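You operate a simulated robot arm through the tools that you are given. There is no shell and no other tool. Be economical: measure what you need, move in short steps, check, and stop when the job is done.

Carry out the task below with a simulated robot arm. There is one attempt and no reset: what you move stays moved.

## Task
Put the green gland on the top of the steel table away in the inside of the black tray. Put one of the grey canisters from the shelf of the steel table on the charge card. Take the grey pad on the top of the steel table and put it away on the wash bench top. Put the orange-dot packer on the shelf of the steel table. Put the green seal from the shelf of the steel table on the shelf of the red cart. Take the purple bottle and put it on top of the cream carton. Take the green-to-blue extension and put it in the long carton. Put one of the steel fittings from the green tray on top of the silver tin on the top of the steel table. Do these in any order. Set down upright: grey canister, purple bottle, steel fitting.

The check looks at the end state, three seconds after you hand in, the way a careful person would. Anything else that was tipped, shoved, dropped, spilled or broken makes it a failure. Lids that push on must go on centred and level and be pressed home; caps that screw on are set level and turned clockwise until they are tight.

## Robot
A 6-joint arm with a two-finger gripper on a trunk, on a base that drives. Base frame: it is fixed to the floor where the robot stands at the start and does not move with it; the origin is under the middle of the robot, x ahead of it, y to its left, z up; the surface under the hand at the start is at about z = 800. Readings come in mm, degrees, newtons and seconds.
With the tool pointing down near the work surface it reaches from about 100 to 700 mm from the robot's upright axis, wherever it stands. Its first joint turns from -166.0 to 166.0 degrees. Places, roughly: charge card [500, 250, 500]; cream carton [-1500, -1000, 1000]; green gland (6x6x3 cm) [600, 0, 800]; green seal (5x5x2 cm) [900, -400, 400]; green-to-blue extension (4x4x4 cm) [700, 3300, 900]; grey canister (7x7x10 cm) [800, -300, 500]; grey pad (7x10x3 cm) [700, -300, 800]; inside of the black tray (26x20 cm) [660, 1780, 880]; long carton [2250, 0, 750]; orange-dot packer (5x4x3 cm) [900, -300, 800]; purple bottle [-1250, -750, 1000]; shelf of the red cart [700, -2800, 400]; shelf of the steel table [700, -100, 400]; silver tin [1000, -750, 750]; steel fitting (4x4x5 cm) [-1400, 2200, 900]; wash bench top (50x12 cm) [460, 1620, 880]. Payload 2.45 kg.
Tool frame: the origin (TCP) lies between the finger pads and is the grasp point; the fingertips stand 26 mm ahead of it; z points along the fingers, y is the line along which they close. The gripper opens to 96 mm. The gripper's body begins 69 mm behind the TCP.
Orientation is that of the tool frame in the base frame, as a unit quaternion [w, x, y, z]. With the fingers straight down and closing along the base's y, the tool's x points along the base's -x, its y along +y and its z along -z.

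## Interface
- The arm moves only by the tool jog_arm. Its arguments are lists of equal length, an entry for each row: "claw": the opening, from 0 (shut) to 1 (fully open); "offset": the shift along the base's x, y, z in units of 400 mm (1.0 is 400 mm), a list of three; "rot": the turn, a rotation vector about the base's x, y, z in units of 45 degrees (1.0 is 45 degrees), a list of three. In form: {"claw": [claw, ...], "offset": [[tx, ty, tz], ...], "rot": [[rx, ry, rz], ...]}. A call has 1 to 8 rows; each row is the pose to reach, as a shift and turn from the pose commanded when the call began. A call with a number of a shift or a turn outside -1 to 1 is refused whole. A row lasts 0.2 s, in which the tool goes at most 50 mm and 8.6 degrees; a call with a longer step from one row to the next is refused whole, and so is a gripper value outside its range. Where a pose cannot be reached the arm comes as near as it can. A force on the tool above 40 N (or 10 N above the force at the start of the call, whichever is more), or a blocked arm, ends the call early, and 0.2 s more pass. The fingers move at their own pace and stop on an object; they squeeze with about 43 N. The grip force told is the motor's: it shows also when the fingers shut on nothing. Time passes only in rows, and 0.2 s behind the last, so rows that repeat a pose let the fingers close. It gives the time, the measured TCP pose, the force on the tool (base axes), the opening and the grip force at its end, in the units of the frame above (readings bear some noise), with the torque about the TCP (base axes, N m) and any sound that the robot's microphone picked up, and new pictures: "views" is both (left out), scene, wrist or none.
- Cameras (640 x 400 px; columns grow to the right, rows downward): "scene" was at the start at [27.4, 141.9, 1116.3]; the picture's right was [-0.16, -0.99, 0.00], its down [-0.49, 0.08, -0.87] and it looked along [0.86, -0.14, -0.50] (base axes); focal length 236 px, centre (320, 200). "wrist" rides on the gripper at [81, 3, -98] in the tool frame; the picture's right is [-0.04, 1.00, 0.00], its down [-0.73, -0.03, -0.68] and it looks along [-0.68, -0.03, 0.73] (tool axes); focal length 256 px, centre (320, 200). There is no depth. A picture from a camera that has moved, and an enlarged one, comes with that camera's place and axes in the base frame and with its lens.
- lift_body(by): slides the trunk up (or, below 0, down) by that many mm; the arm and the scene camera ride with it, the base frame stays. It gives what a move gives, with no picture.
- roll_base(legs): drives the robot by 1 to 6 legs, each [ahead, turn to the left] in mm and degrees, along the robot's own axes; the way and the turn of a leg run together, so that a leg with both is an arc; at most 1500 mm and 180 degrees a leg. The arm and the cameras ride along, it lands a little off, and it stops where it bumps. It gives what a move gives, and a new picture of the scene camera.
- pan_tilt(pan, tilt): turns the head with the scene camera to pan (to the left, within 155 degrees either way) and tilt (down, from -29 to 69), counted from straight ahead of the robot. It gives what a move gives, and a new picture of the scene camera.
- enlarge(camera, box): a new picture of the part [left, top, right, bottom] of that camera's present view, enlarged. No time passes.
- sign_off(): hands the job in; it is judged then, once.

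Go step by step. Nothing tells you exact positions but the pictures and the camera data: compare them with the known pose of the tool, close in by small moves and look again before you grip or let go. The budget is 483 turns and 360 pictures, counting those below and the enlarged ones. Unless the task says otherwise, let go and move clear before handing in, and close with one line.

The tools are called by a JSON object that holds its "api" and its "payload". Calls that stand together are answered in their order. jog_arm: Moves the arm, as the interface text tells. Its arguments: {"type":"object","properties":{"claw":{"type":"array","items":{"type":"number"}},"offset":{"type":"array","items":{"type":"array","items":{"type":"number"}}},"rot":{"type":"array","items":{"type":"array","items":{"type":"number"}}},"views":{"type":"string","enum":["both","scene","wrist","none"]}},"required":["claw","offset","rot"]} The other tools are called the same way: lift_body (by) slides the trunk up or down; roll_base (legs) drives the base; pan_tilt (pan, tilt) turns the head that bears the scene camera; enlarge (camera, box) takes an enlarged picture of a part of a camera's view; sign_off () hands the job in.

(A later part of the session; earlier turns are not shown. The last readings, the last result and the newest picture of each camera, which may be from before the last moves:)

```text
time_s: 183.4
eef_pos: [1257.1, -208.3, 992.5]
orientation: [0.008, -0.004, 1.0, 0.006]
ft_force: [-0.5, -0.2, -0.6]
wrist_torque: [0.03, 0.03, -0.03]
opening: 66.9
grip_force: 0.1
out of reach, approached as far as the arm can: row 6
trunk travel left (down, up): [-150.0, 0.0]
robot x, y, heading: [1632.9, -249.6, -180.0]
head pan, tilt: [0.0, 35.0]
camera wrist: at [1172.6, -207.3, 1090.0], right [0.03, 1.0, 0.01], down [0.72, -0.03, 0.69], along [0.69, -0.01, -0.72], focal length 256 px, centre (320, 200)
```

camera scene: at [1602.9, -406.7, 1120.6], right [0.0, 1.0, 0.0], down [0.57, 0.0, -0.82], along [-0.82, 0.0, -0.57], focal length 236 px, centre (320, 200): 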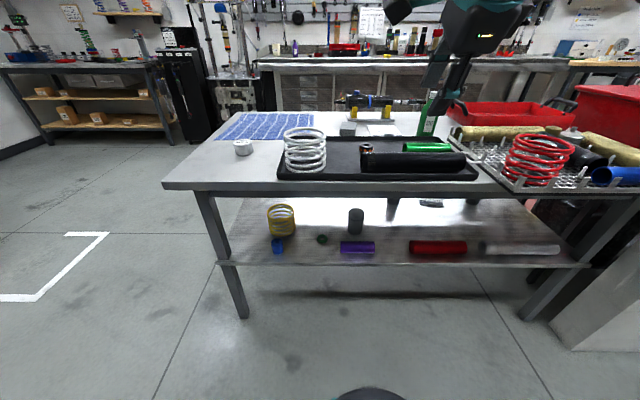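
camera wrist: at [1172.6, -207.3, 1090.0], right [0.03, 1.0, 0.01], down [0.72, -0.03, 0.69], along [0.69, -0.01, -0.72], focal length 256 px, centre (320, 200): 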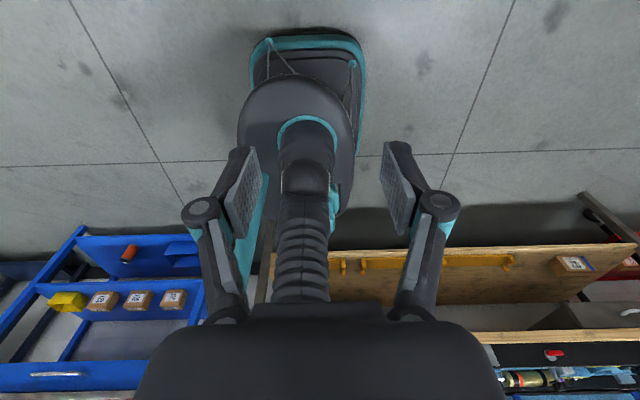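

Now I pitch the hand 45° forward toward the table.

{"api": "jog_arm", "payload": {"claw": [0.7, 0.7, 0.7, 0.7, 0.7, 0.7], "offset": [[0, 0, 0], [0, 0, 0], [0, 0, 0], [0, 0, 0], [0, 0, 0], [0, 0, 0]], "rot": [[0, 0.17, 0], [0, 0.34, 0], [0, 0.51, 0], [0, 0.68, 0], [0, 0.84, 0], [0, 1, 0]], "views": "both"}}

```text
time_s: 184.8
eef_pos: [1256.0, -208.7, 994.3]
orientation: [-0.376, -0.001, 0.927, 0.008]
ft_force: [-0.1, -0.3, -0.1]
wrist_torque: [-0.02, 0.02, -0.05]
opening: 67.3
grip_force: 0.1
trunk travel left (down, up): [-150.0, 0.0]
robot x, y, heading: [1635.2, -247.7, -179.9]
head pan, tilt: [0.0, 35.0]
camera scene: at [1602.7, -406.6, 1120.6], right [0.0, 1.0, 0.0], down [0.57, 0.0, -0.82], along [-0.82, 0.0, -0.57], focal length 236 px, centre (320, 200)
camera wrist: at [1265.5, -207.1, 1121.2], right [0.03, 1.0, -0.01], down [1.0, -0.03, -0.02], along [-0.02, -0.01, -1.0], focal length 256 px, centre (320, 200)
```

scene: 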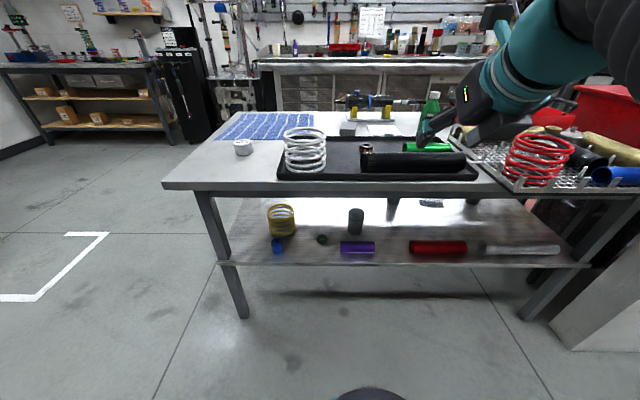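
wrist: 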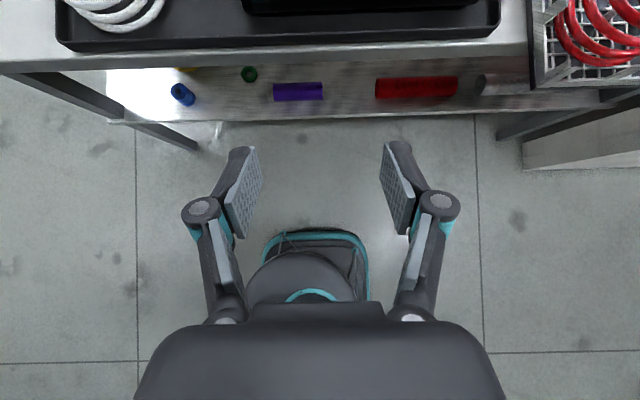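

The wrist camera now looks straight down: rear table edge x≈1099, shelf edge x≈1041, seal about (905, -400). I drive 260 closer and look over the packer.

{"api": "roll_base", "payload": {"legs": [[255, 0]]}}

{"api": "jog_arm", "payload": {"claw": [0.7, 0.7], "offset": [[-0.05, -0.08, 0], [-0.1, -0.11, 0]], "rot": [[0, 0, 0], [0, 0, 0]], "views": "both"}}

```text
time_s: 186.7
eef_pos: [997.8, -211.3, 993.7]
orientation: [-0.375, -0.002, 0.927, 0.007]
ft_force: [0.4, 0.1, -0.2]
wrist_torque: [0.02, 0.02, -0.03]
opening: 67.1
grip_force: 0.0
trunk travel left (down, up): [-150.0, 0.0]
robot x, y, heading: [1371.8, -252.6, -179.4]
head pan, tilt: [0.0, 35.0]
camera scene: at [1344.4, -408.2, 1120.6], right [-0.01, 1.0, 0.0], down [0.57, 0.0, -0.82], along [-0.82, -0.01, -0.57], focal length 236 px, centre (320, 200)
```

scene: 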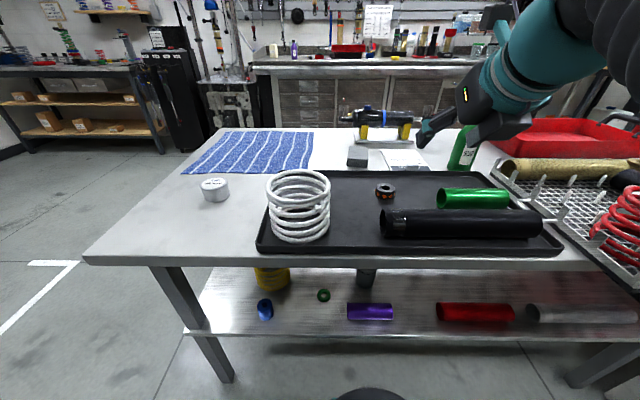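

```text
time_s: 187.3
eef_pos: [959.2, -226.1, 990.3]
orientation: [-0.374, -0.005, 0.927, 0.005]
ft_force: [0.3, 0.4, 1.4]
wrist_torque: [0.01, 0.0, -0.03]
opening: 66.8
grip_force: 0.1
out of reach, approached as far as the arm can: row 1, 2
trunk travel left (down, up): [-150.0, 0.0]
robot x, y, heading: [1369.4, -254.9, -179.6]
head pan, tilt: [0.0, 35.0]
camera scene: at [1344.6, -408.2, 1120.6], right [-0.01, 1.0, 0.0], down [0.57, 0.0, -0.82], along [-0.82, -0.01, -0.57], focal length 236 px, centre (320, 200)
camera wrist: at [967.6, -224.9, 1117.7], right [0.02, 1.0, -0.01], down [1.0, -0.02, -0.02], along [-0.02, -0.01, -1.0], focal length 256 px, centre (320, 200)
```

scene: 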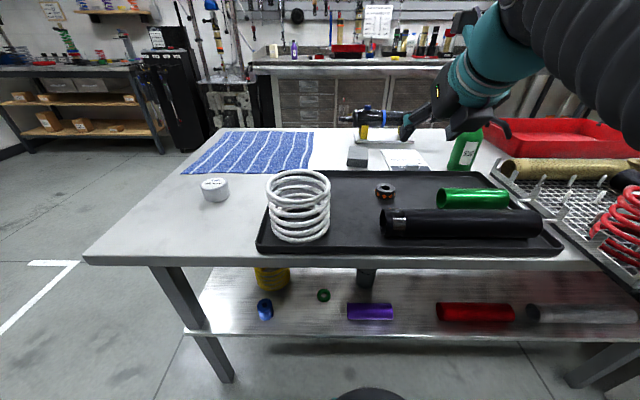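
wrist: 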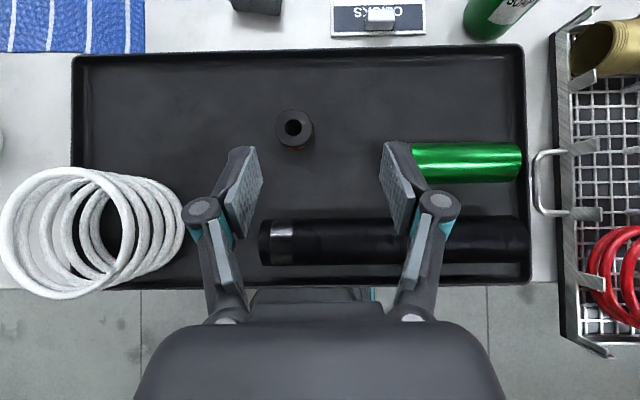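

The packer is at about (877, -257). I approach along the 45° tool direction.

{"api": "jog_arm", "payload": {"claw": [0.7, 0.7, 0.7, 0.7], "offset": [[-0.026, -0.026, -0.1], [-0.052, -0.052, -0.2], [-0.077, -0.077, -0.28], [-0.077, -0.077, -0.28]], "rot": [[0, 0, 0], [0, 0, 0], [0, 0, 0], [0, 0, 0]], "views": "wrist"}}

```text
time_s: 188.3
eef_pos: [930.6, -228.9, 879.5]
orientation: [-0.374, -0.005, 0.927, 0.005]
ft_force: [-0.1, 0.2, 0.2]
wrist_torque: [-0.03, -0.02, 0.0]
opening: 66.9
grip_force: 0.1
out of reach, approached as far as the arm can: row 1, 2, 3, 4
trunk travel left (down, up): [-150.0, 0.0]
robot x, y, heading: [1373.7, -247.7, -179.4]
head pan, tilt: [0.0, 35.0]
camera wrist: at [938.8, -226.6, 1006.6], right [0.02, 1.0, -0.02], down [1.0, -0.02, -0.02], along [-0.02, -0.01, -1.0], focal length 256 px, centre (320, 200)
```

wrist: 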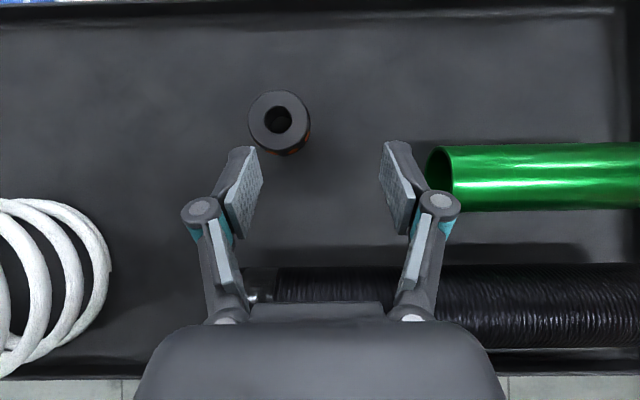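

A wrist-joint limit stops the leftward motion; I allow a small yaw of the hand and continue.

{"api": "jog_arm", "payload": {"claw": [0.7, 0.7, 0.7], "offset": [[0, -0.035, 0], [0, -0.07, 0], [-0.02, -0.07, -0.02]], "rot": [[0, 0, 0.08], [0, 0, 0.16], [0, 0, 0.16]], "views": "wrist"}}

```text
time_s: 189.1
eef_pos: [922.1, -256.7, 873.0]
orientation: [-0.375, -0.061, 0.925, -0.017]
ft_force: [-0.5, -0.1, -0.1]
wrist_torque: [-0.02, -0.03, 0.0]
opening: 67.2
grip_force: 0.1
trunk travel left (down, up): [-150.0, 0.0]
robot x, y, heading: [1373.0, -248.5, -179.6]
head pan, tilt: [0.0, 35.0]
camera wrist: at [931.5, -254.1, 999.9], right [-0.1, 1.0, -0.01], down [1.0, 0.1, -0.02], along [-0.02, -0.01, -1.0], focal length 256 px, centre (320, 200)
```

wrist: 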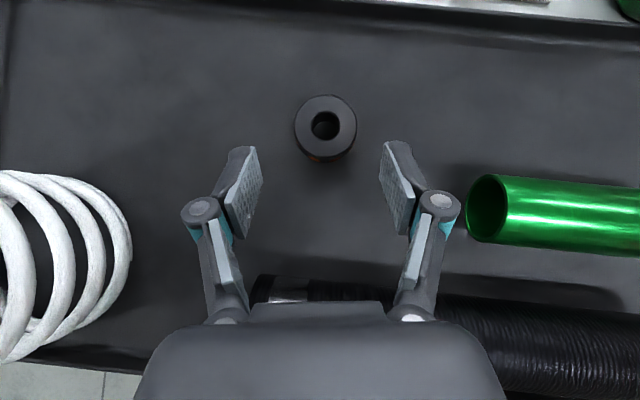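

Centred. Advance and grip.

{"api": "jog_arm", "payload": {"claw": [0.7, 0.7, 0.3, 0.3, 0.3], "offset": [[-0.05, 0, -0.05], [-0.09, 0, -0.095], [-0.09, 0, -0.095], [-0.09, 0, -0.095], [-0.09, 0, -0.095]], "rot": [[0, 0, 0], [0, 0, 0], [0, 0, 0], [0, 0, 0], [0, 0, 0]], "views": "wrist"}}

```text
time_s: 190.3
eef_pos: [886.8, -255.9, 836.1]
orientation: [-0.375, -0.061, 0.925, -0.017]
ft_force: [0.9, -0.6, 1.0]
wrist_torque: [-0.06, -0.01, 0.05]
opening: 41.0
grip_force: 43.3
trunk travel left (down, up): [-150.0, 0.0]
robot x, y, heading: [1372.6, -246.9, -179.8]
head pan, tilt: [0.0, 35.0]
camera wrist: at [894.9, -253.8, 962.4], right [-0.1, 1.0, -0.01], down [1.0, 0.1, -0.02], along [-0.02, -0.01, -1.0], focal length 256 px, centre (320, 200)
```

wrist: 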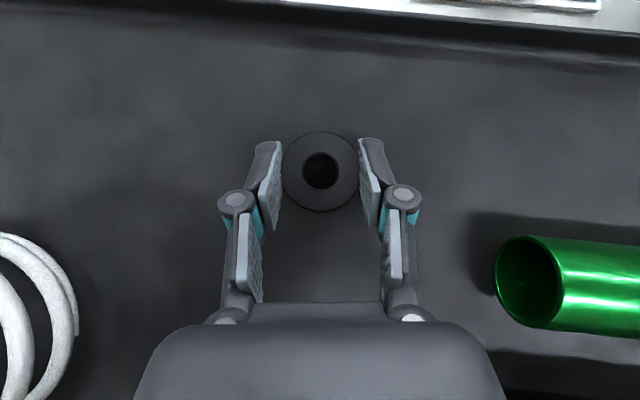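

Gripped at 41 mm. Lift, and back off from the table.

{"api": "jog_arm", "payload": {"claw": [0.3, 0.3, 0.3], "offset": [[0, 0, 0.1], [0.02, 0, 0.2], [0.05, 0, 0.24]], "rot": [[0, 0, 0], [0, 0, 0], [0, 0, 0]], "views": "wrist"}}

{"api": "roll_base", "payload": {"legs": [[-320, 0]]}}

```text
time_s: 191.1
eef_pos: [905.3, -256.9, 931.5]
orientation: [-0.374, -0.061, 0.925, -0.017]
ft_force: [0.5, 0.4, -0.4]
wrist_torque: [0.0, -0.06, 0.03]
opening: 41.0
grip_force: 43.1
trunk travel left (down, up): [-150.0, 0.0]
robot x, y, heading: [1371.6, -250.2, -179.6]
head pan, tilt: [0.0, 35.0]
camera wrist: at [914.0, -254.2, 1058.7], right [-0.1, 1.0, -0.01], down [1.0, 0.1, -0.02], along [-0.02, -0.01, -1.0], focal length 256 px, centre (320, 200)
```

wrist: 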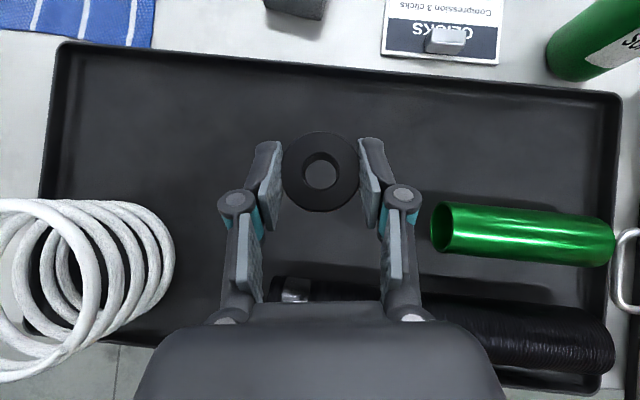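

```text
time_s: 193.2
eef_pos: [1223.5, -254.6, 931.3]
orientation: [-0.375, -0.06, 0.925, -0.017]
ft_force: [-0.7, 0.5, -0.4]
wrist_torque: [-0.01, 0.0, 0.03]
opening: 40.6
grip_force: 42.7
trunk travel left (down, up): [-150.0, 0.0]
robot x, y, heading: [1695.3, -247.2, -179.6]
head pan, tilt: [0.0, 35.0]
camera scene: at [1662.5, -405.7, 1120.6], right [-0.01, 1.0, 0.0], down [0.57, 0.0, -0.82], along [-0.82, -0.01, -0.57], focal length 236 px, centre (320, 200)
```

scene: 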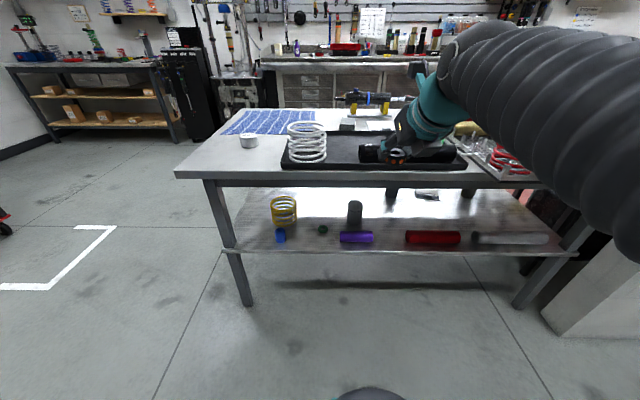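

I lower the trunk and the arm to shelf height in the free aisle.

{"api": "lift_body", "payload": {"by": -150}}

{"api": "jog_arm", "payload": {"claw": [0.3, 0.3, 0.3, 0.3, 0.3, 0.3, 0.3], "offset": [[0, 0.04, -0.1], [0, 0.08, -0.2], [0, 0.12, -0.3], [0, 0.16, -0.4], [0, 0.2, -0.5], [0, 0.24, -0.6], [0, 0.25, -0.7]], "rot": [[0, 0, 0], [0, 0, 0], [0, 0, 0], [0, 0, 0], [0, 0, 0], [0, 0, 0], [0, 0, 0]], "views": "both"}}

```text
time_s: 195.0
eef_pos: [1223.6, -254.4, 781.3]
orientation: [-0.374, -0.061, 0.925, -0.016]
ft_force: [0.5, -0.4, -0.8]
wrist_torque: [0.01, -0.01, 0.01]
opening: 40.3
grip_force: 42.7
trunk travel left (down, up): [0.0, 150.0]
robot x, y, heading: [1692.4, -247.4, -179.8]
head pan, tilt: [0.0, 35.0]
```

```text
time_s: 196.6
eef_pos: [1223.4, -153.5, 499.7]
orientation: [-0.374, -0.06, 0.925, -0.016]
ft_force: [-1.0, 0.3, -0.7]
wrist_torque: [0.03, 0.0, 0.0]
opening: 40.3
grip_force: 42.7
trunk travel left (down, up): [0.0, 150.0]
robot x, y, heading: [1690.6, -247.0, -179.5]
head pan, tilt: [0.0, 35.0]
camera scene: at [1662.5, -405.7, 970.6], right [-0.01, 1.0, 0.0], down [0.57, 0.0, -0.82], along [-0.82, -0.01, -0.57], focal length 236 px, centre (320, 200)
camera wrist: at [1231.7, -151.3, 627.0], right [-0.1, 1.0, -0.01], down [1.0, 0.1, -0.02], along [-0.02, -0.01, -1.0], focal length 256 px, centre (320, 200)
```

scene: 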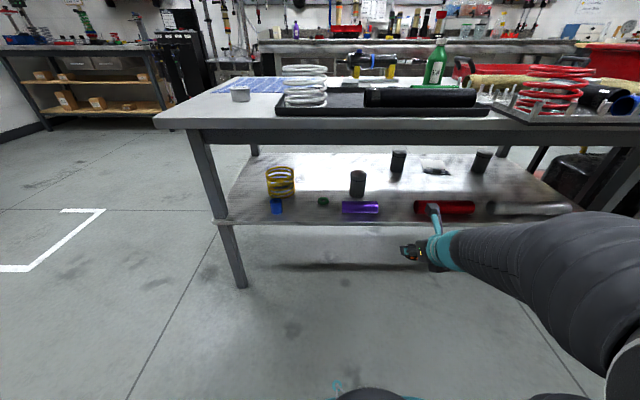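
wrist: 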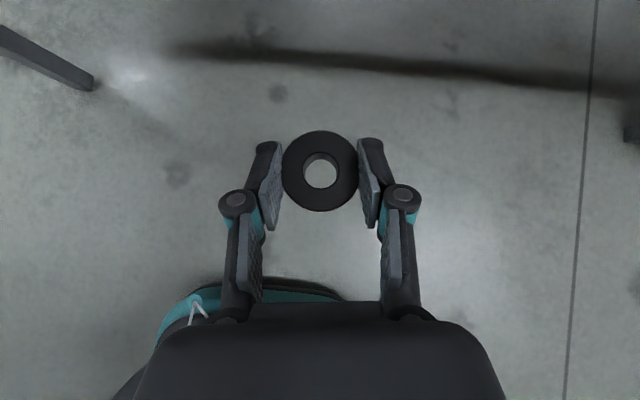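

The arm fits under the table level. Free spot on the shelf is between the purple and red tubes (y≈-133). I shift y and drive in.

{"api": "jog_arm", "payload": {"claw": [0.3, 0.3], "offset": [[0, 0.045, 0.01], [0, 0.045, 0.01]], "rot": [[0, 0, 0], [0, 0, 0]], "views": "none"}}

{"api": "roll_base", "payload": {"legs": [[200, 0]]}}

{"api": "enlarge", "payload": {"camera": "wrist", "box": [0, 0, 640, 400]}}

```text
time_s: 197.2
eef_pos: [1222.6, -136.3, 504.0]
orientation: [-0.374, -0.061, 0.925, -0.018]
ft_force: [-0.3, 0.8, -0.2]
wrist_torque: [0.0, -0.03, 0.0]
opening: 40.3
grip_force: 42.7
trunk travel left (down, up): [0.0, 150.0]
robot x, y, heading: [1690.8, -247.7, -179.6]
head pan, tilt: [0.0, 35.0]
```

```text
time_s: 198.8
eef_pos: [1019.5, -140.1, 505.0]
orientation: [-0.375, -0.063, 0.925, -0.018]
ft_force: [-0.5, 0.8, -0.4]
wrist_torque: [0.02, 0.01, 0.0]
opening: 37.1
grip_force: 43.2
trunk travel left (down, up): [0.0, 150.0]
robot x, y, heading: [1490.9, -250.3, -179.2]
head pan, tilt: [0.0, 35.0]
camera scene: at [1459.0, -407.8, 970.6], right [-0.01, 1.0, 0.0], down [0.57, 0.01, -0.82], along [-0.82, -0.01, -0.57], focal length 236 px, centre (320, 200)
```

scene: 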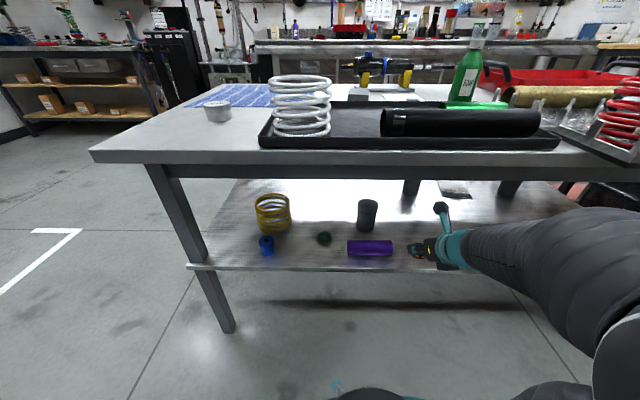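

```text
1.00 times, centred on (320, 200) of wrist (not enlarged: the box is as wide or as high as the picture)
camera zoom: at [1027.1, -137.4, 631.8], right [-0.1, 0.99, -0.01], down [0.99, 0.1, -0.02], along [-0.02, -0.01, -1.0], focal length 256 px, centre (320, 200)
```

zoom: 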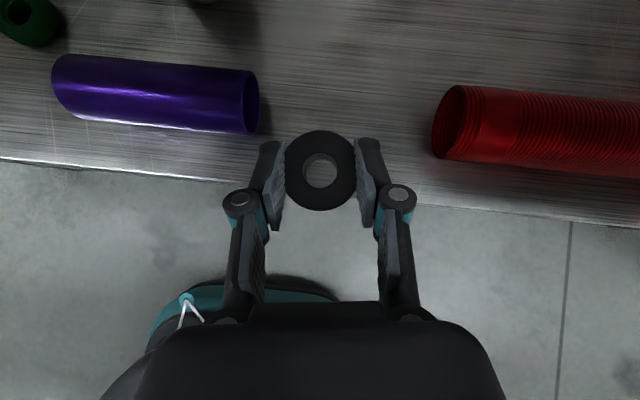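

It's between the tubes; the grip slid slightly (37 mm), so I set it down soon. Drive 75 further, adjusting y.

{"api": "roll_base", "payload": {"legs": [[80, 0]]}}

{"api": "jog_arm", "payload": {"claw": [0.3, 0.3], "offset": [[0, 0.045, 0], [0, 0.05, -0.02]], "rot": [[0, 0, 0], [0, 0, 0]], "views": "wrist"}}

{"api": "enlarge", "payload": {"camera": "scene", "box": [300, 180, 560, 342]}}

```text
time_s: 199.8
eef_pos: [937.6, -141.3, 505.7]
orientation: [-0.374, -0.063, 0.925, -0.017]
ft_force: [-0.4, 0.7, -0.4]
wrist_torque: [-0.01, 0.01, 0.01]
opening: 36.9
grip_force: 43.2
trunk travel left (down, up): [0.0, 150.0]
robot x, y, heading: [1403.5, -248.2, -179.3]
head pan, tilt: [0.0, 35.0]
camera scene: at [1378.7, -408.8, 970.6], right [-0.01, 1.0, 0.0], down [0.57, 0.01, -0.82], along [-0.82, -0.01, -0.57], focal length 236 px, centre (320, 200)
```

scene: 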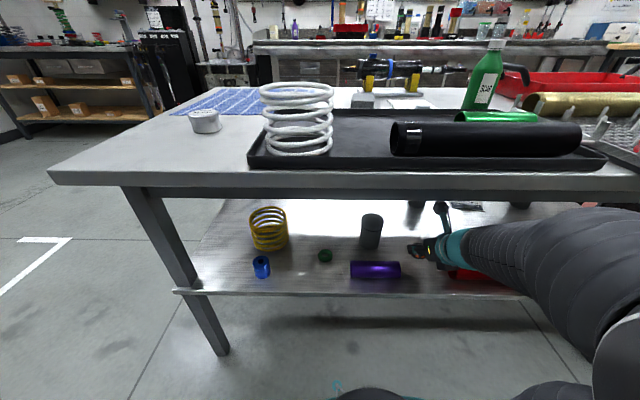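

```text
time_s: 200.4
eef_pos: [939.3, -121.4, 496.9]
orientation: [-0.374, -0.063, 0.925, -0.018]
ft_force: [-0.4, 0.2, -0.2]
wrist_torque: [0.02, 0.04, 0.01]
opening: 36.9
grip_force: 43.5
trunk travel left (down, up): [0.0, 150.0]
robot x, y, heading: [1407.7, -254.5, -179.2]
head pan, tilt: [0.0, 35.0]
camera wrist: at [947.2, -119.2, 624.1], right [-0.1, 0.99, -0.01], down [0.99, 0.1, -0.02], along [-0.02, -0.01, -1.0], focal length 256 px, centre (320, 200)
```

wrist: 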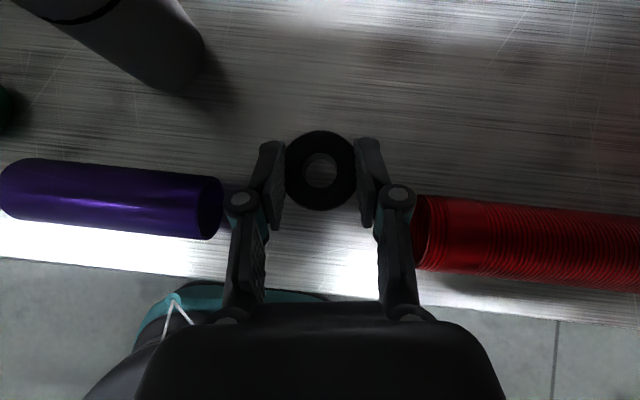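

```text
2.46 times, centred on (430, 261) of scene
camera zoom: at [1378.7, -408.8, 970.6], right [-0.01, 1.0, 0.0], down [0.57, 0.01, -0.82], along [-0.82, -0.01, -0.57], focal length 581 px, centre (49, 50)
```

zoom: 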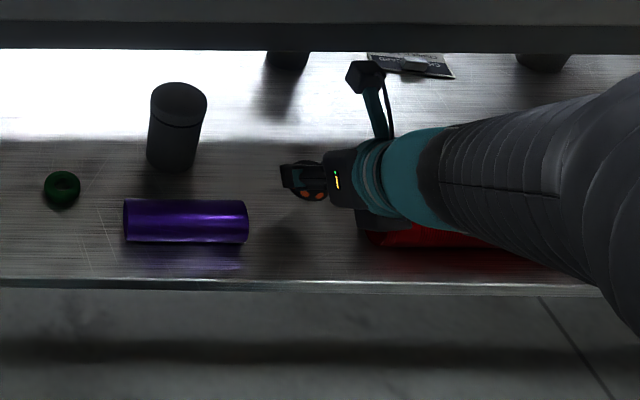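

Level and clear. Lower until contact.

{"api": "jog_arm", "payload": {"claw": [0.3, 0.3, 0.3, 0.3, 0.3, 0.3], "offset": [[0, 0, -0.02], [0, 0, -0.035], [0, 0, -0.045], [0, 0, -0.055], [0, 0, -0.065], [0, 0, -0.075]], "rot": [[0, 0, 0], [0, 0, 0], [0, 0, 0], [0, 0, 0], [0, 0, 0], [0, 0, 0]], "views": "wrist"}}

```text
time_s: 201.8
eef_pos: [937.8, -121.3, 467.6]
orientation: [-0.374, -0.063, 0.925, -0.017]
ft_force: [-0.1, -0.6, 0.0]
wrist_torque: [0.0, 0.0, 0.0]
opening: 37.0
grip_force: 43.4
trunk travel left (down, up): [0.0, 150.0]
robot x, y, heading: [1405.4, -250.1, -179.2]
head pan, tilt: [0.0, 35.0]
camera wrist: at [946.4, -118.6, 594.0], right [-0.1, 0.99, -0.01], down [0.99, 0.1, -0.02], along [-0.02, -0.01, -1.0], focal length 256 px, centre (320, 200)
```

wrist: 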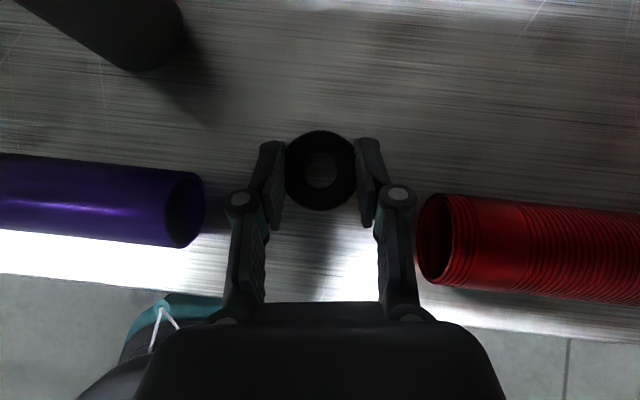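

No contact yet; continue lowering.

{"api": "jog_arm", "payload": {"claw": [0.3, 0.3, 0.3, 0.3, 0.3, 0.3], "offset": [[0, 0, -0.012], [0, 0, -0.024], [0, 0, -0.036], [0, 0, -0.048], [0, 0, -0.06], [0, 0, -0.072]], "rot": [[0, 0, 0], [0, 0, 0], [0, 0, 0], [0, 0, 0], [0, 0, 0], [0, 0, 0]], "views": "wrist"}}

```text
time_s: 203.1
eef_pos: [936.8, -121.5, 446.6]
orientation: [-0.38, -0.063, 0.923, -0.018]
ft_force: [7.6, -3.4, 21.6]
wrist_torque: [-0.39, -0.21, 0.13]
opening: 37.1
grip_force: 42.9
trunk travel left (down, up): [0.0, 150.0]
robot x, y, heading: [1404.1, -248.4, -179.4]
head pan, tilt: [0.0, 35.0]
stopped in row 6: the force on the tool passed its limit at 49 N (the readings are from after the stop); the commanded pose is now the measured one
camera wrist: at [946.1, -118.6, 573.6], right [-0.1, 0.99, -0.01], down [0.99, 0.1, -0.03], along [-0.03, -0.02, -1.0], focal length 256 px, centre (320, 200)
```

wrist: 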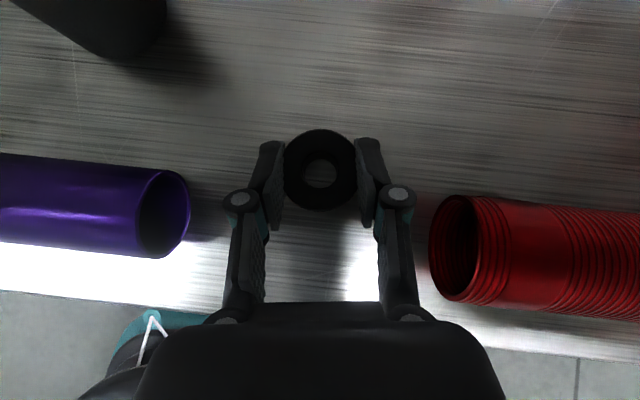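

Contact at 447, so the shelf top is z≈416. Release and retreat along the tool axis.

{"api": "jog_arm", "payload": {"claw": [0.3, 0.5, 0.58, 0.58, 0.58, 0.58, 0.58], "offset": [[0, 0, 0.003], [0, 0, 0.003], [0, 0, 0.003], [0.02, 0, 0.03], [0.06, 0, 0.08], [0.1, 0, 0.12], [0.15, 0, 0.15]], "rot": [[0, 0, 0], [0, 0, 0], [0, 0, 0], [0, 0, 0], [0, 0, 0], [0, 0, 0], [0, 0, 0]], "views": "wrist"}}

```text
time_s: 204.7
eef_pos: [995.5, -120.5, 504.4]
orientation: [-0.378, -0.063, 0.923, -0.018]
ft_force: [-0.4, 0.2, 0.2]
wrist_torque: [-0.02, 0.0, 0.01]
opening: 55.8
grip_force: 0.0
trunk travel left (down, up): [0.0, 150.0]
robot x, y, heading: [1406.8, -252.4, -179.3]
head pan, tilt: [0.0, 35.0]
camera wrist: at [1006.2, -117.7, 631.0], right [-0.1, 0.99, -0.01], down [0.99, 0.1, -0.03], along [-0.03, -0.02, -1.0], focal length 256 px, centre (320, 200)
```

wrist: 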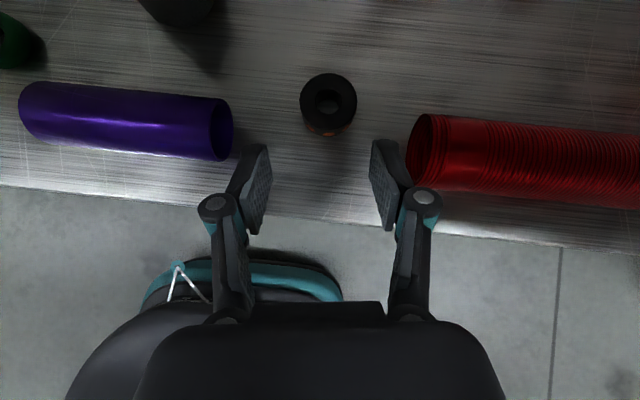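

The packer is on the shelf. Next the green seal: I move the base to y≈-450 so the seal lies on the reachable side.

{"api": "roll_base", "payload": {"legs": [[-300, 0], [0, 90], [190, 0], [0, -90], [230, 0]]}}

{"api": "enlarge", "payload": {"camera": "wrist", "box": [0, 0, 640, 400]}}

```text
time_s: 216.9
eef_pos: [1075.0, -341.4, 503.8]
orientation: [-0.377, -0.089, 0.922, -0.028]
ft_force: [-0.1, 0.2, 0.0]
wrist_torque: [0.0, -0.01, 0.03]
opening: 55.6
grip_force: 0.1
trunk travel left (down, up): [0.0, 150.0]
robot x, y, heading: [1491.2, -447.0, -176.1]
head pan, tilt: [0.0, 35.0]
camera scene: at [1473.0, -607.4, 970.6], right [-0.07, 1.0, 0.0], down [0.57, 0.04, -0.82], along [-0.82, -0.06, -0.57], focal length 236 px, centre (320, 200)
```

scene: 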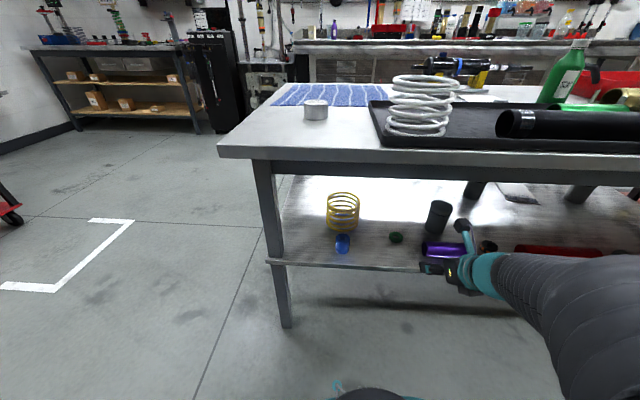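

```text
1.00 times, centred on (320, 200) of wrist (not enlarged: the box is as wide or as high as the picture)
camera zoom: at [1084.4, -337.9, 631.2], right [-0.16, 0.99, -0.01], down [0.99, 0.16, -0.03], along [-0.03, -0.02, -1.0], focal length 256 px, centre (320, 200)
```

zoom: 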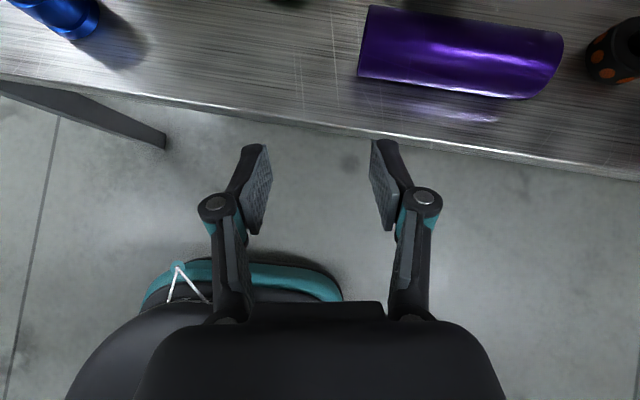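

The seal is at about (915, -392). I drive a bit closer, straightening the heading.

{"api": "roll_base", "payload": {"legs": [[80, -3.5]]}}

{"api": "jog_arm", "payload": {"claw": [0.8, 0.8], "offset": [[-0.05, -0.06, 0], [-0.05, -0.06, 0]], "rot": [[0, 0, -0.05], [0, 0, -0.05]], "views": "wrist"}}

```text
time_s: 217.9
eef_pos: [1004.6, -318.2, 504.7]
orientation: [-0.378, -0.061, 0.924, -0.016]
ft_force: [0.7, -0.8, 0.0]
wrist_torque: [0.0, -0.01, -0.03]
opening: 55.8
grip_force: 0.1
trunk travel left (down, up): [0.0, 150.0]
robot x, y, heading: [1414.9, -454.4, -179.7]
head pan, tilt: [0.0, 35.0]
camera scene: at [1384.8, -609.1, 970.6], right [-0.01, 1.0, 0.0], down [0.57, 0.0, -0.82], along [-0.82, -0.01, -0.57], focal length 236 px, centre (320, 200)
```

scene: 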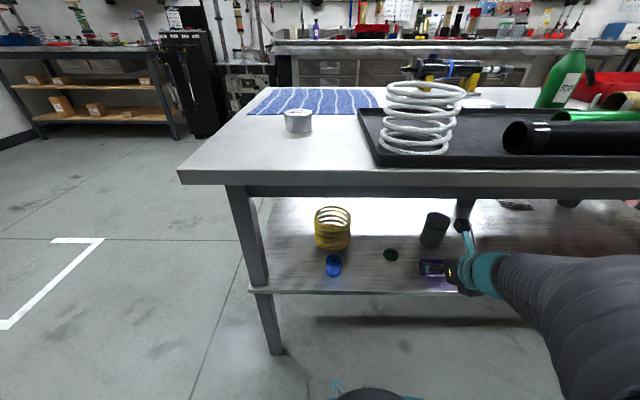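

```text
time_s: 218.5
eef_pos: [984.8, -342.8, 504.4]
orientation: [-0.378, -0.043, 0.925, -0.009]
ft_force: [0.6, -0.4, -0.5]
wrist_torque: [-0.02, 0.03, -0.05]
opening: 77.0
grip_force: 0.0
trunk travel left (down, up): [0.0, 150.0]
robot x, y, heading: [1414.9, -452.6, -179.5]
head pan, tilt: [0.0, 35.0]
camera wrist: at [993.5, -340.5, 631.6], right [-0.06, 1.0, -0.01], down [1.0, 0.06, -0.03], along [-0.03, -0.01, -1.0], focal length 256 px, centre (320, 200)
```

wrist: 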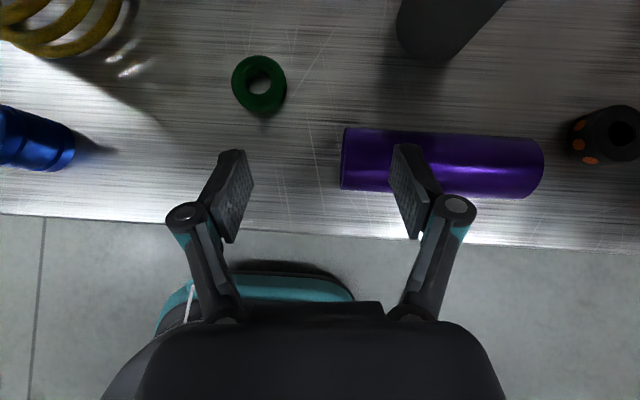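

The seal is at about (899, -396). Move to an approach point along the tool axis.

{"api": "jog_arm", "payload": {"claw": [0.8, 0.8, 0.8, 0.8], "offset": [[-0.04, -0.065, 0], [-0.085, -0.133, -0.04], [-0.13, -0.133, -0.09], [-0.13, -0.133, -0.09]], "rot": [[0, 0, 0], [0, 0, 0], [0, 0, 0], [0, 0, 0]], "views": "wrist"}}

```text
time_s: 219.5
eef_pos: [931.8, -394.8, 465.6]
orientation: [-0.378, -0.042, 0.925, -0.009]
ft_force: [0.6, 0.8, -0.5]
wrist_torque: [0.0, 0.02, 0.0]
opening: 76.9
grip_force: 0.1
trunk travel left (down, up): [0.0, 150.0]
robot x, y, heading: [1414.8, -454.8, -179.6]
head pan, tilt: [0.0, 35.0]
camera wrist: at [941.9, -393.4, 593.6], right [-0.06, 1.0, -0.01], down [1.0, 0.06, -0.03], along [-0.03, -0.01, -1.0], focal length 256 px, centre (320, 200)
```

wrist: 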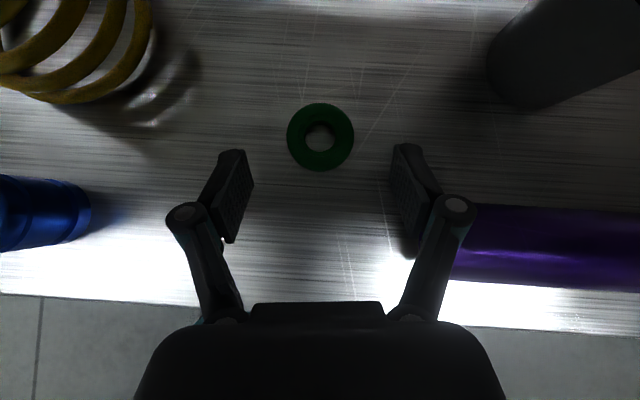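

Centred. Advance with narrower opening and grip.

{"api": "jog_arm", "payload": {"claw": [0.68, 0.68, 0.66, 0.4, 0.4, 0.4], "offset": [[0, -0.005, 0], [-0.035, -0.005, -0.028], [-0.068, -0.005, -0.053], [-0.068, -0.005, -0.053], [-0.068, -0.005, -0.053], [-0.068, -0.005, -0.053]], "rot": [[0, 0, 0], [0, 0, 0], [0, 0, 0], [0, 0, 0], [0, 0, 0], [0, 0, 0]], "views": "wrist"}}

```text
time_s: 220.9
eef_pos: [905.8, -397.1, 445.7]
orientation: [-0.379, -0.043, 0.925, -0.009]
ft_force: [0.1, -1.4, 2.5]
wrist_torque: [-0.02, 0.01, 0.04]
opening: 40.2
grip_force: 43.0
trunk travel left (down, up): [0.0, 150.0]
robot x, y, heading: [1416.5, -452.2, -179.5]
head pan, tilt: [0.0, 35.0]
camera wrist: at [915.2, -394.8, 573.7], right [-0.06, 1.0, -0.01], down [1.0, 0.06, -0.03], along [-0.03, -0.01, -1.0], focal length 256 px, centre (320, 200)
```

wrist: 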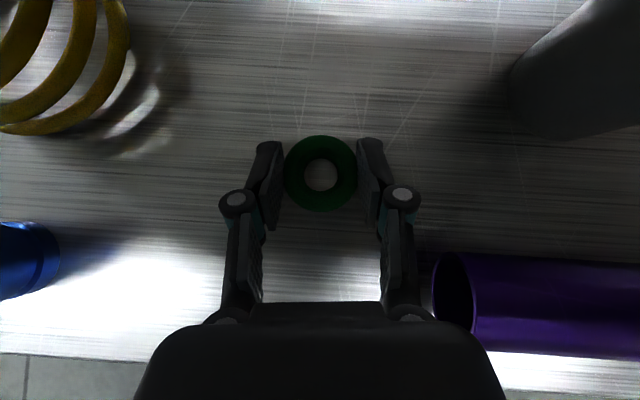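

Seal gripped. Lift and back out.

{"api": "jog_arm", "payload": {"claw": [0.3, 0.3, 0.3, 0.3], "offset": [[0, 0, 0.04], [0.02, 0, 0.1], [0.08, 0, 0.15], [0.12, 0, 0.15]], "rot": [[0, 0, 0], [0, 0, 0], [0, 0, 0], [0, 0, 0]], "views": "wrist"}}

{"api": "roll_base", "payload": {"legs": [[-350, 0], [0, 90]]}}

```text
time_s: 221.9
eef_pos: [950.5, -397.3, 507.0]
orientation: [-0.378, -0.042, 0.925, -0.009]
ft_force: [0.3, 0.6, 0.0]
wrist_torque: [-0.01, -0.01, 0.0]
opening: 39.8
grip_force: 42.7
trunk travel left (down, up): [0.0, 150.0]
robot x, y, heading: [1415.5, -447.3, -179.4]
head pan, tilt: [0.0, 35.0]
camera wrist: at [961.2, -396.4, 633.7], right [-0.06, 1.0, -0.01], down [1.0, 0.06, -0.03], along [-0.03, -0.01, -1.0], focal length 256 px, centre (320, 200)
```

wrist: 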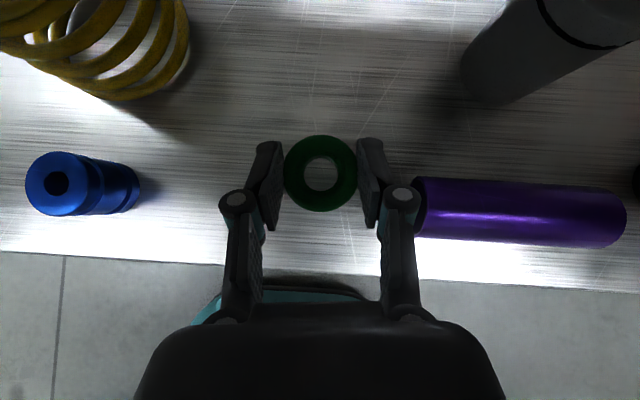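

```text
time_s: 228.0
eef_pos: [1713.5, -908.5, 506.4]
orientation: [0.262, 0.683, -0.625, 0.273]
ft_force: [0.3, 0.0, -0.7]
wrist_torque: [-0.01, 0.01, 0.02]
opening: 39.8
grip_force: 42.7
trunk travel left (down, up): [0.0, 150.0]
robot x, y, heading: [1765.0, -446.8, -89.8]
head pan, tilt: [0.0, 35.0]
camera scene: at [1921.1, -475.4, 970.6], right [-1.0, -0.01, 0.0], down [0.0, 0.57, -0.82], along [0.0, -0.82, -0.57], focal length 236 px, centre (320, 200)
```

scene: 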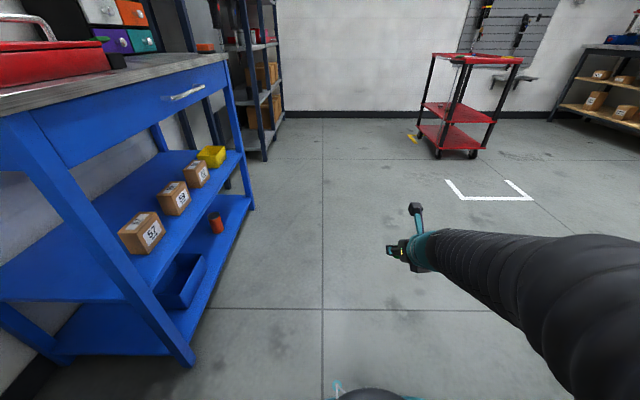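

The red cart is visible at about (700, -2750) with its mid shelf near z≈390. I drive there.

{"api": "roll_base", "payload": {"legs": [[1100, 0], [0, -90], [1060, 0], [0, 90]]}}

{"api": "enlarge", "payload": {"camera": "scene", "box": [160, 0, 480, 200]}}

```text
time_s: 246.2
eef_pos: [672.7, -2018.9, 506.0]
orientation: [0.261, 0.686, -0.621, 0.274]
ft_force: [0.2, 0.7, 0.0]
wrist_torque: [0.02, 0.02, 0.02]
opening: 38.9
grip_force: 43.4
trunk travel left (down, up): [0.0, 150.0]
robot x, y, heading: [720.8, -1557.3, -89.3]
head pan, tilt: [0.0, 35.0]
camera scene: at [876.9, -1583.7, 970.6], right [-1.0, -0.01, 0.0], down [-0.01, 0.57, -0.82], along [0.01, -0.82, -0.57], focal length 236 px, centre (320, 200)
```

scene: 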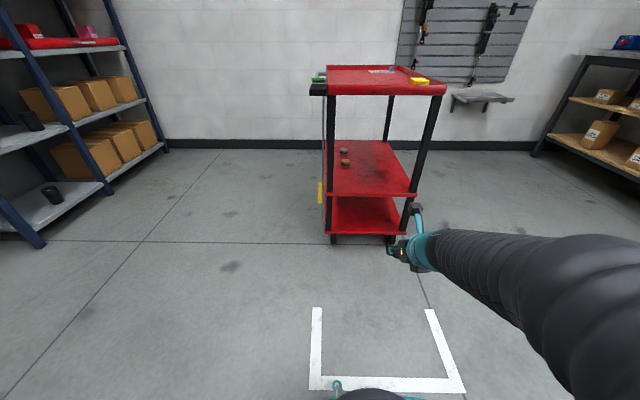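

```text
2.00 times, centred on (320, 100) of scene
camera zoom: at [876.9, -1583.7, 970.6], right [-1.0, -0.01, 0.0], down [-0.01, 0.57, -0.82], along [0.01, -0.82, -0.57], focal length 472 px, centre (320, 400)
```

zoom: 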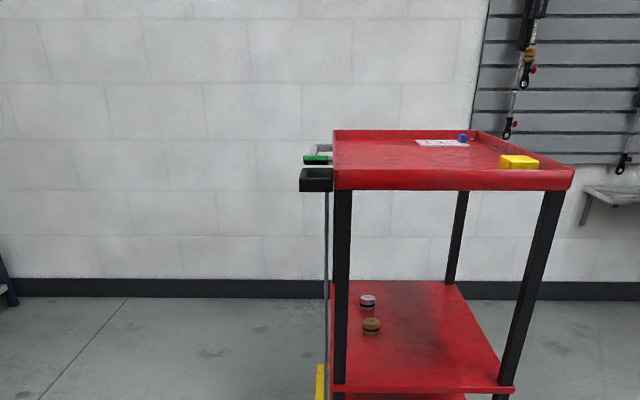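

The cart's mid shelf holds two small discs on its left; a free spot lies around (620, -2690). I approach to view with the wrist camera.

{"api": "roll_base", "payload": {"legs": [[560, -1]]}}

{"api": "enlarge", "payload": {"camera": "wrist", "box": [0, 0, 640, 400]}}

```text
time_s: 249.5
eef_pos: [662.1, -2586.0, 507.3]
orientation: [0.263, 0.679, -0.629, 0.272]
ft_force: [1.2, 0.5, -0.6]
wrist_torque: [0.0, 0.03, 0.02]
opening: 38.9
grip_force: 42.6
trunk travel left (down, up): [0.0, 150.0]
robot x, y, heading: [725.6, -2126.6, -90.6]
head pan, tilt: [0.0, 35.0]
camera scene: at [877.3, -2154.3, 970.6], right [-1.0, 0.01, 0.0], down [0.01, 0.57, -0.82], along [-0.01, -0.82, -0.57], focal length 236 px, centre (320, 200)
```

scene: 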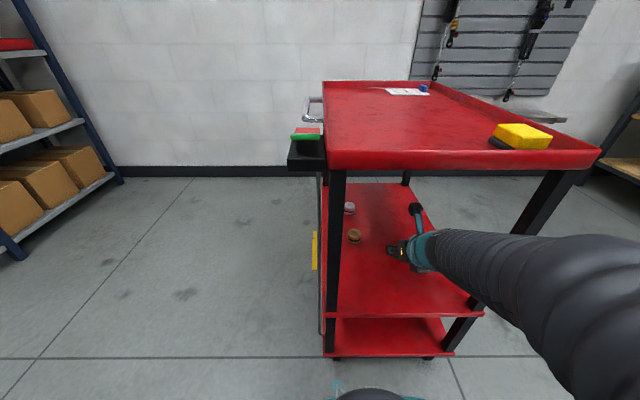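

```text
1.00 times, centred on (320, 200) of wrist (not enlarged: the box is as wide or as high as the picture)
camera zoom: at [660.0, -2574.7, 633.6], right [-1.0, -0.04, -0.01], down [-0.04, 1.0, -0.03], along [0.01, -0.03, -1.0], focal length 256 px, centre (320, 200)
```

zoom: 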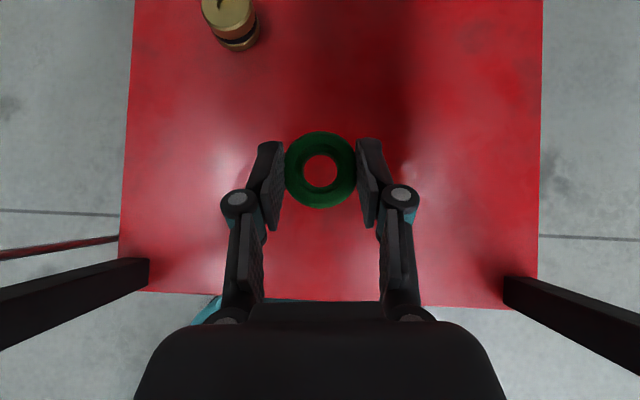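

The seal is already over the shelf, clear of everything. I lower it, then slowly until contact.

{"api": "jog_arm", "payload": {"claw": [0.3, 0.3, 0.3, 0.3, 0.3, 0.3, 0.3, 0.3], "offset": [[0, -0.03, -0.1], [0, -0.05, -0.15], [0, -0.05, -0.18], [0, -0.05, -0.2], [0, -0.05, -0.215], [0, -0.05, -0.23], [0, -0.05, -0.245], [0, -0.05, -0.26]], "rot": [[0, 0, 0], [0, 0, 0], [0, 0, 0], [0, 0, 0], [0, 0, 0], [0, 0, 0], [0, 0, 0], [0, 0, 0]], "views": "wrist"}}

```text
time_s: 251.3
eef_pos: [658.7, -2617.9, 412.6]
orientation: [0.263, 0.679, -0.63, 0.271]
ft_force: [-0.4, 0.0, -0.5]
wrist_torque: [0.03, 0.01, 0.0]
opening: 39.0
grip_force: 43.0
out of reach, approached as far as the arm can: row 3, 4, 5, 6, 7, 8
trunk travel left (down, up): [0.0, 150.0]
robot x, y, heading: [723.0, -2123.4, -90.3]
head pan, tilt: [0.0, 35.0]
camera wrist: at [656.3, -2608.2, 539.5], right [-1.0, -0.04, -0.01], down [-0.04, 1.0, -0.03], along [0.01, -0.03, -1.0], focal length 256 px, centre (320, 200)
```

wrist: 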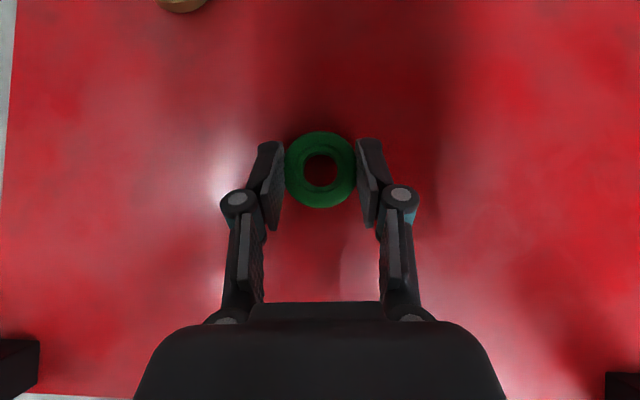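

The reach limit stops me just above the shelf (≈384). I shift a little toward the robot and lower further.

{"api": "jog_arm", "payload": {"claw": [0.3, 0.3, 0.3, 0.3, 0.3, 0.3], "offset": [[0, 0.06, 0], [0, 0.08, -0.01], [0, 0.08, -0.02], [0, 0.08, -0.03], [0, 0.08, -0.04], [0, 0.08, -0.05]], "rot": [[0, 0, 0], [0, 0, 0], [0, 0, 0], [0, 0, 0], [0, 0, 0], [0, 0, 0]], "views": "both"}}

```text
time_s: 252.7
eef_pos: [650.1, -2617.5, 407.6]
orientation: [0.262, 0.68, -0.629, 0.271]
ft_force: [-0.9, 0.1, 0.1]
wrist_torque: [-0.01, -0.03, -0.01]
opening: 39.1
grip_force: 43.1
out of reach, approached as far as the arm can: row 1, 2, 3, 4, 5, 6
trunk travel left (down, up): [0.0, 150.0]
robot x, y, heading: [720.8, -2120.6, -90.4]
head pan, tilt: [0.0, 35.0]
camera scene: at [877.3, -2154.3, 970.6], right [-1.0, 0.01, 0.0], down [0.01, 0.57, -0.82], along [-0.01, -0.82, -0.57], focal length 236 px, centre (320, 200)
camera wrist: at [647.2, -2607.8, 533.6], right [-1.0, -0.04, -0.01], down [-0.04, 1.0, -0.03], along [0.01, -0.03, -1.0], focal length 256 px, centre (320, 200)
```

scene: 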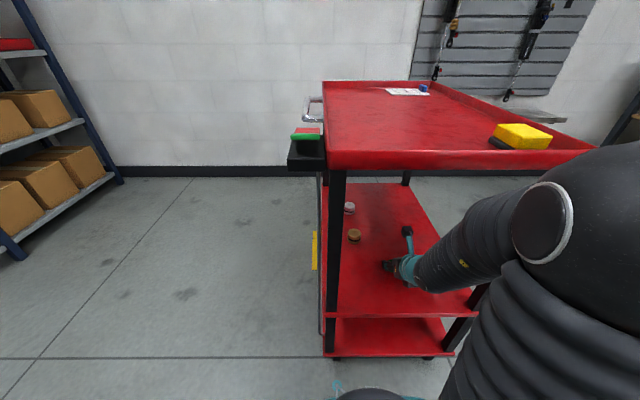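
wrist: 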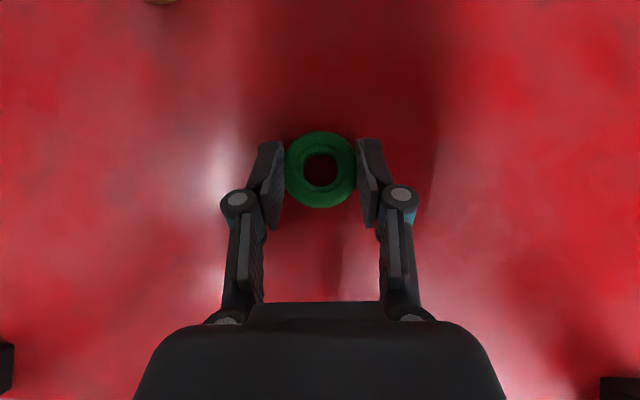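

The limit is radial; extending outward should allow lower heights.

{"api": "jog_arm", "payload": {"claw": [0.3, 0.3, 0.3, 0.3, 0.3], "offset": [[0, -0.05, 0], [0, -0.1, -0.01], [0, -0.12, -0.03], [0, -0.12, -0.05], [0, -0.12, -0.06]], "rot": [[0, 0, 0], [0, 0, 0], [0, 0, 0], [0, 0, 0], [0, 0, 0]], "views": "wrist"}}

```text
time_s: 253.3
eef_pos: [649.2, -2661.2, 404.8]
orientation: [0.265, 0.678, -0.628, 0.274]
ft_force: [0.5, 4.7, 13.0]
wrist_torque: [0.15, -0.2, 0.09]
opening: 39.2
grip_force: 43.3
trunk travel left (down, up): [0.0, 150.0]
robot x, y, heading: [720.2, -2123.9, -90.7]
head pan, tilt: [0.0, 35.0]
stopped in row 3: the force on the tool passed its limit at 57 N (the readings are from after the stop); the commanded pose is now the measured one
camera wrist: at [646.8, -2649.2, 531.5], right [-1.0, -0.04, -0.01], down [-0.04, 1.0, -0.04], along [0.01, -0.04, -1.0], focal length 256 px, centre (320, 200)
```

wrist: 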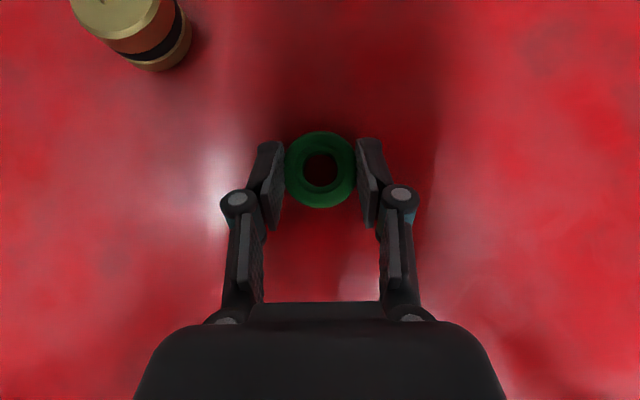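

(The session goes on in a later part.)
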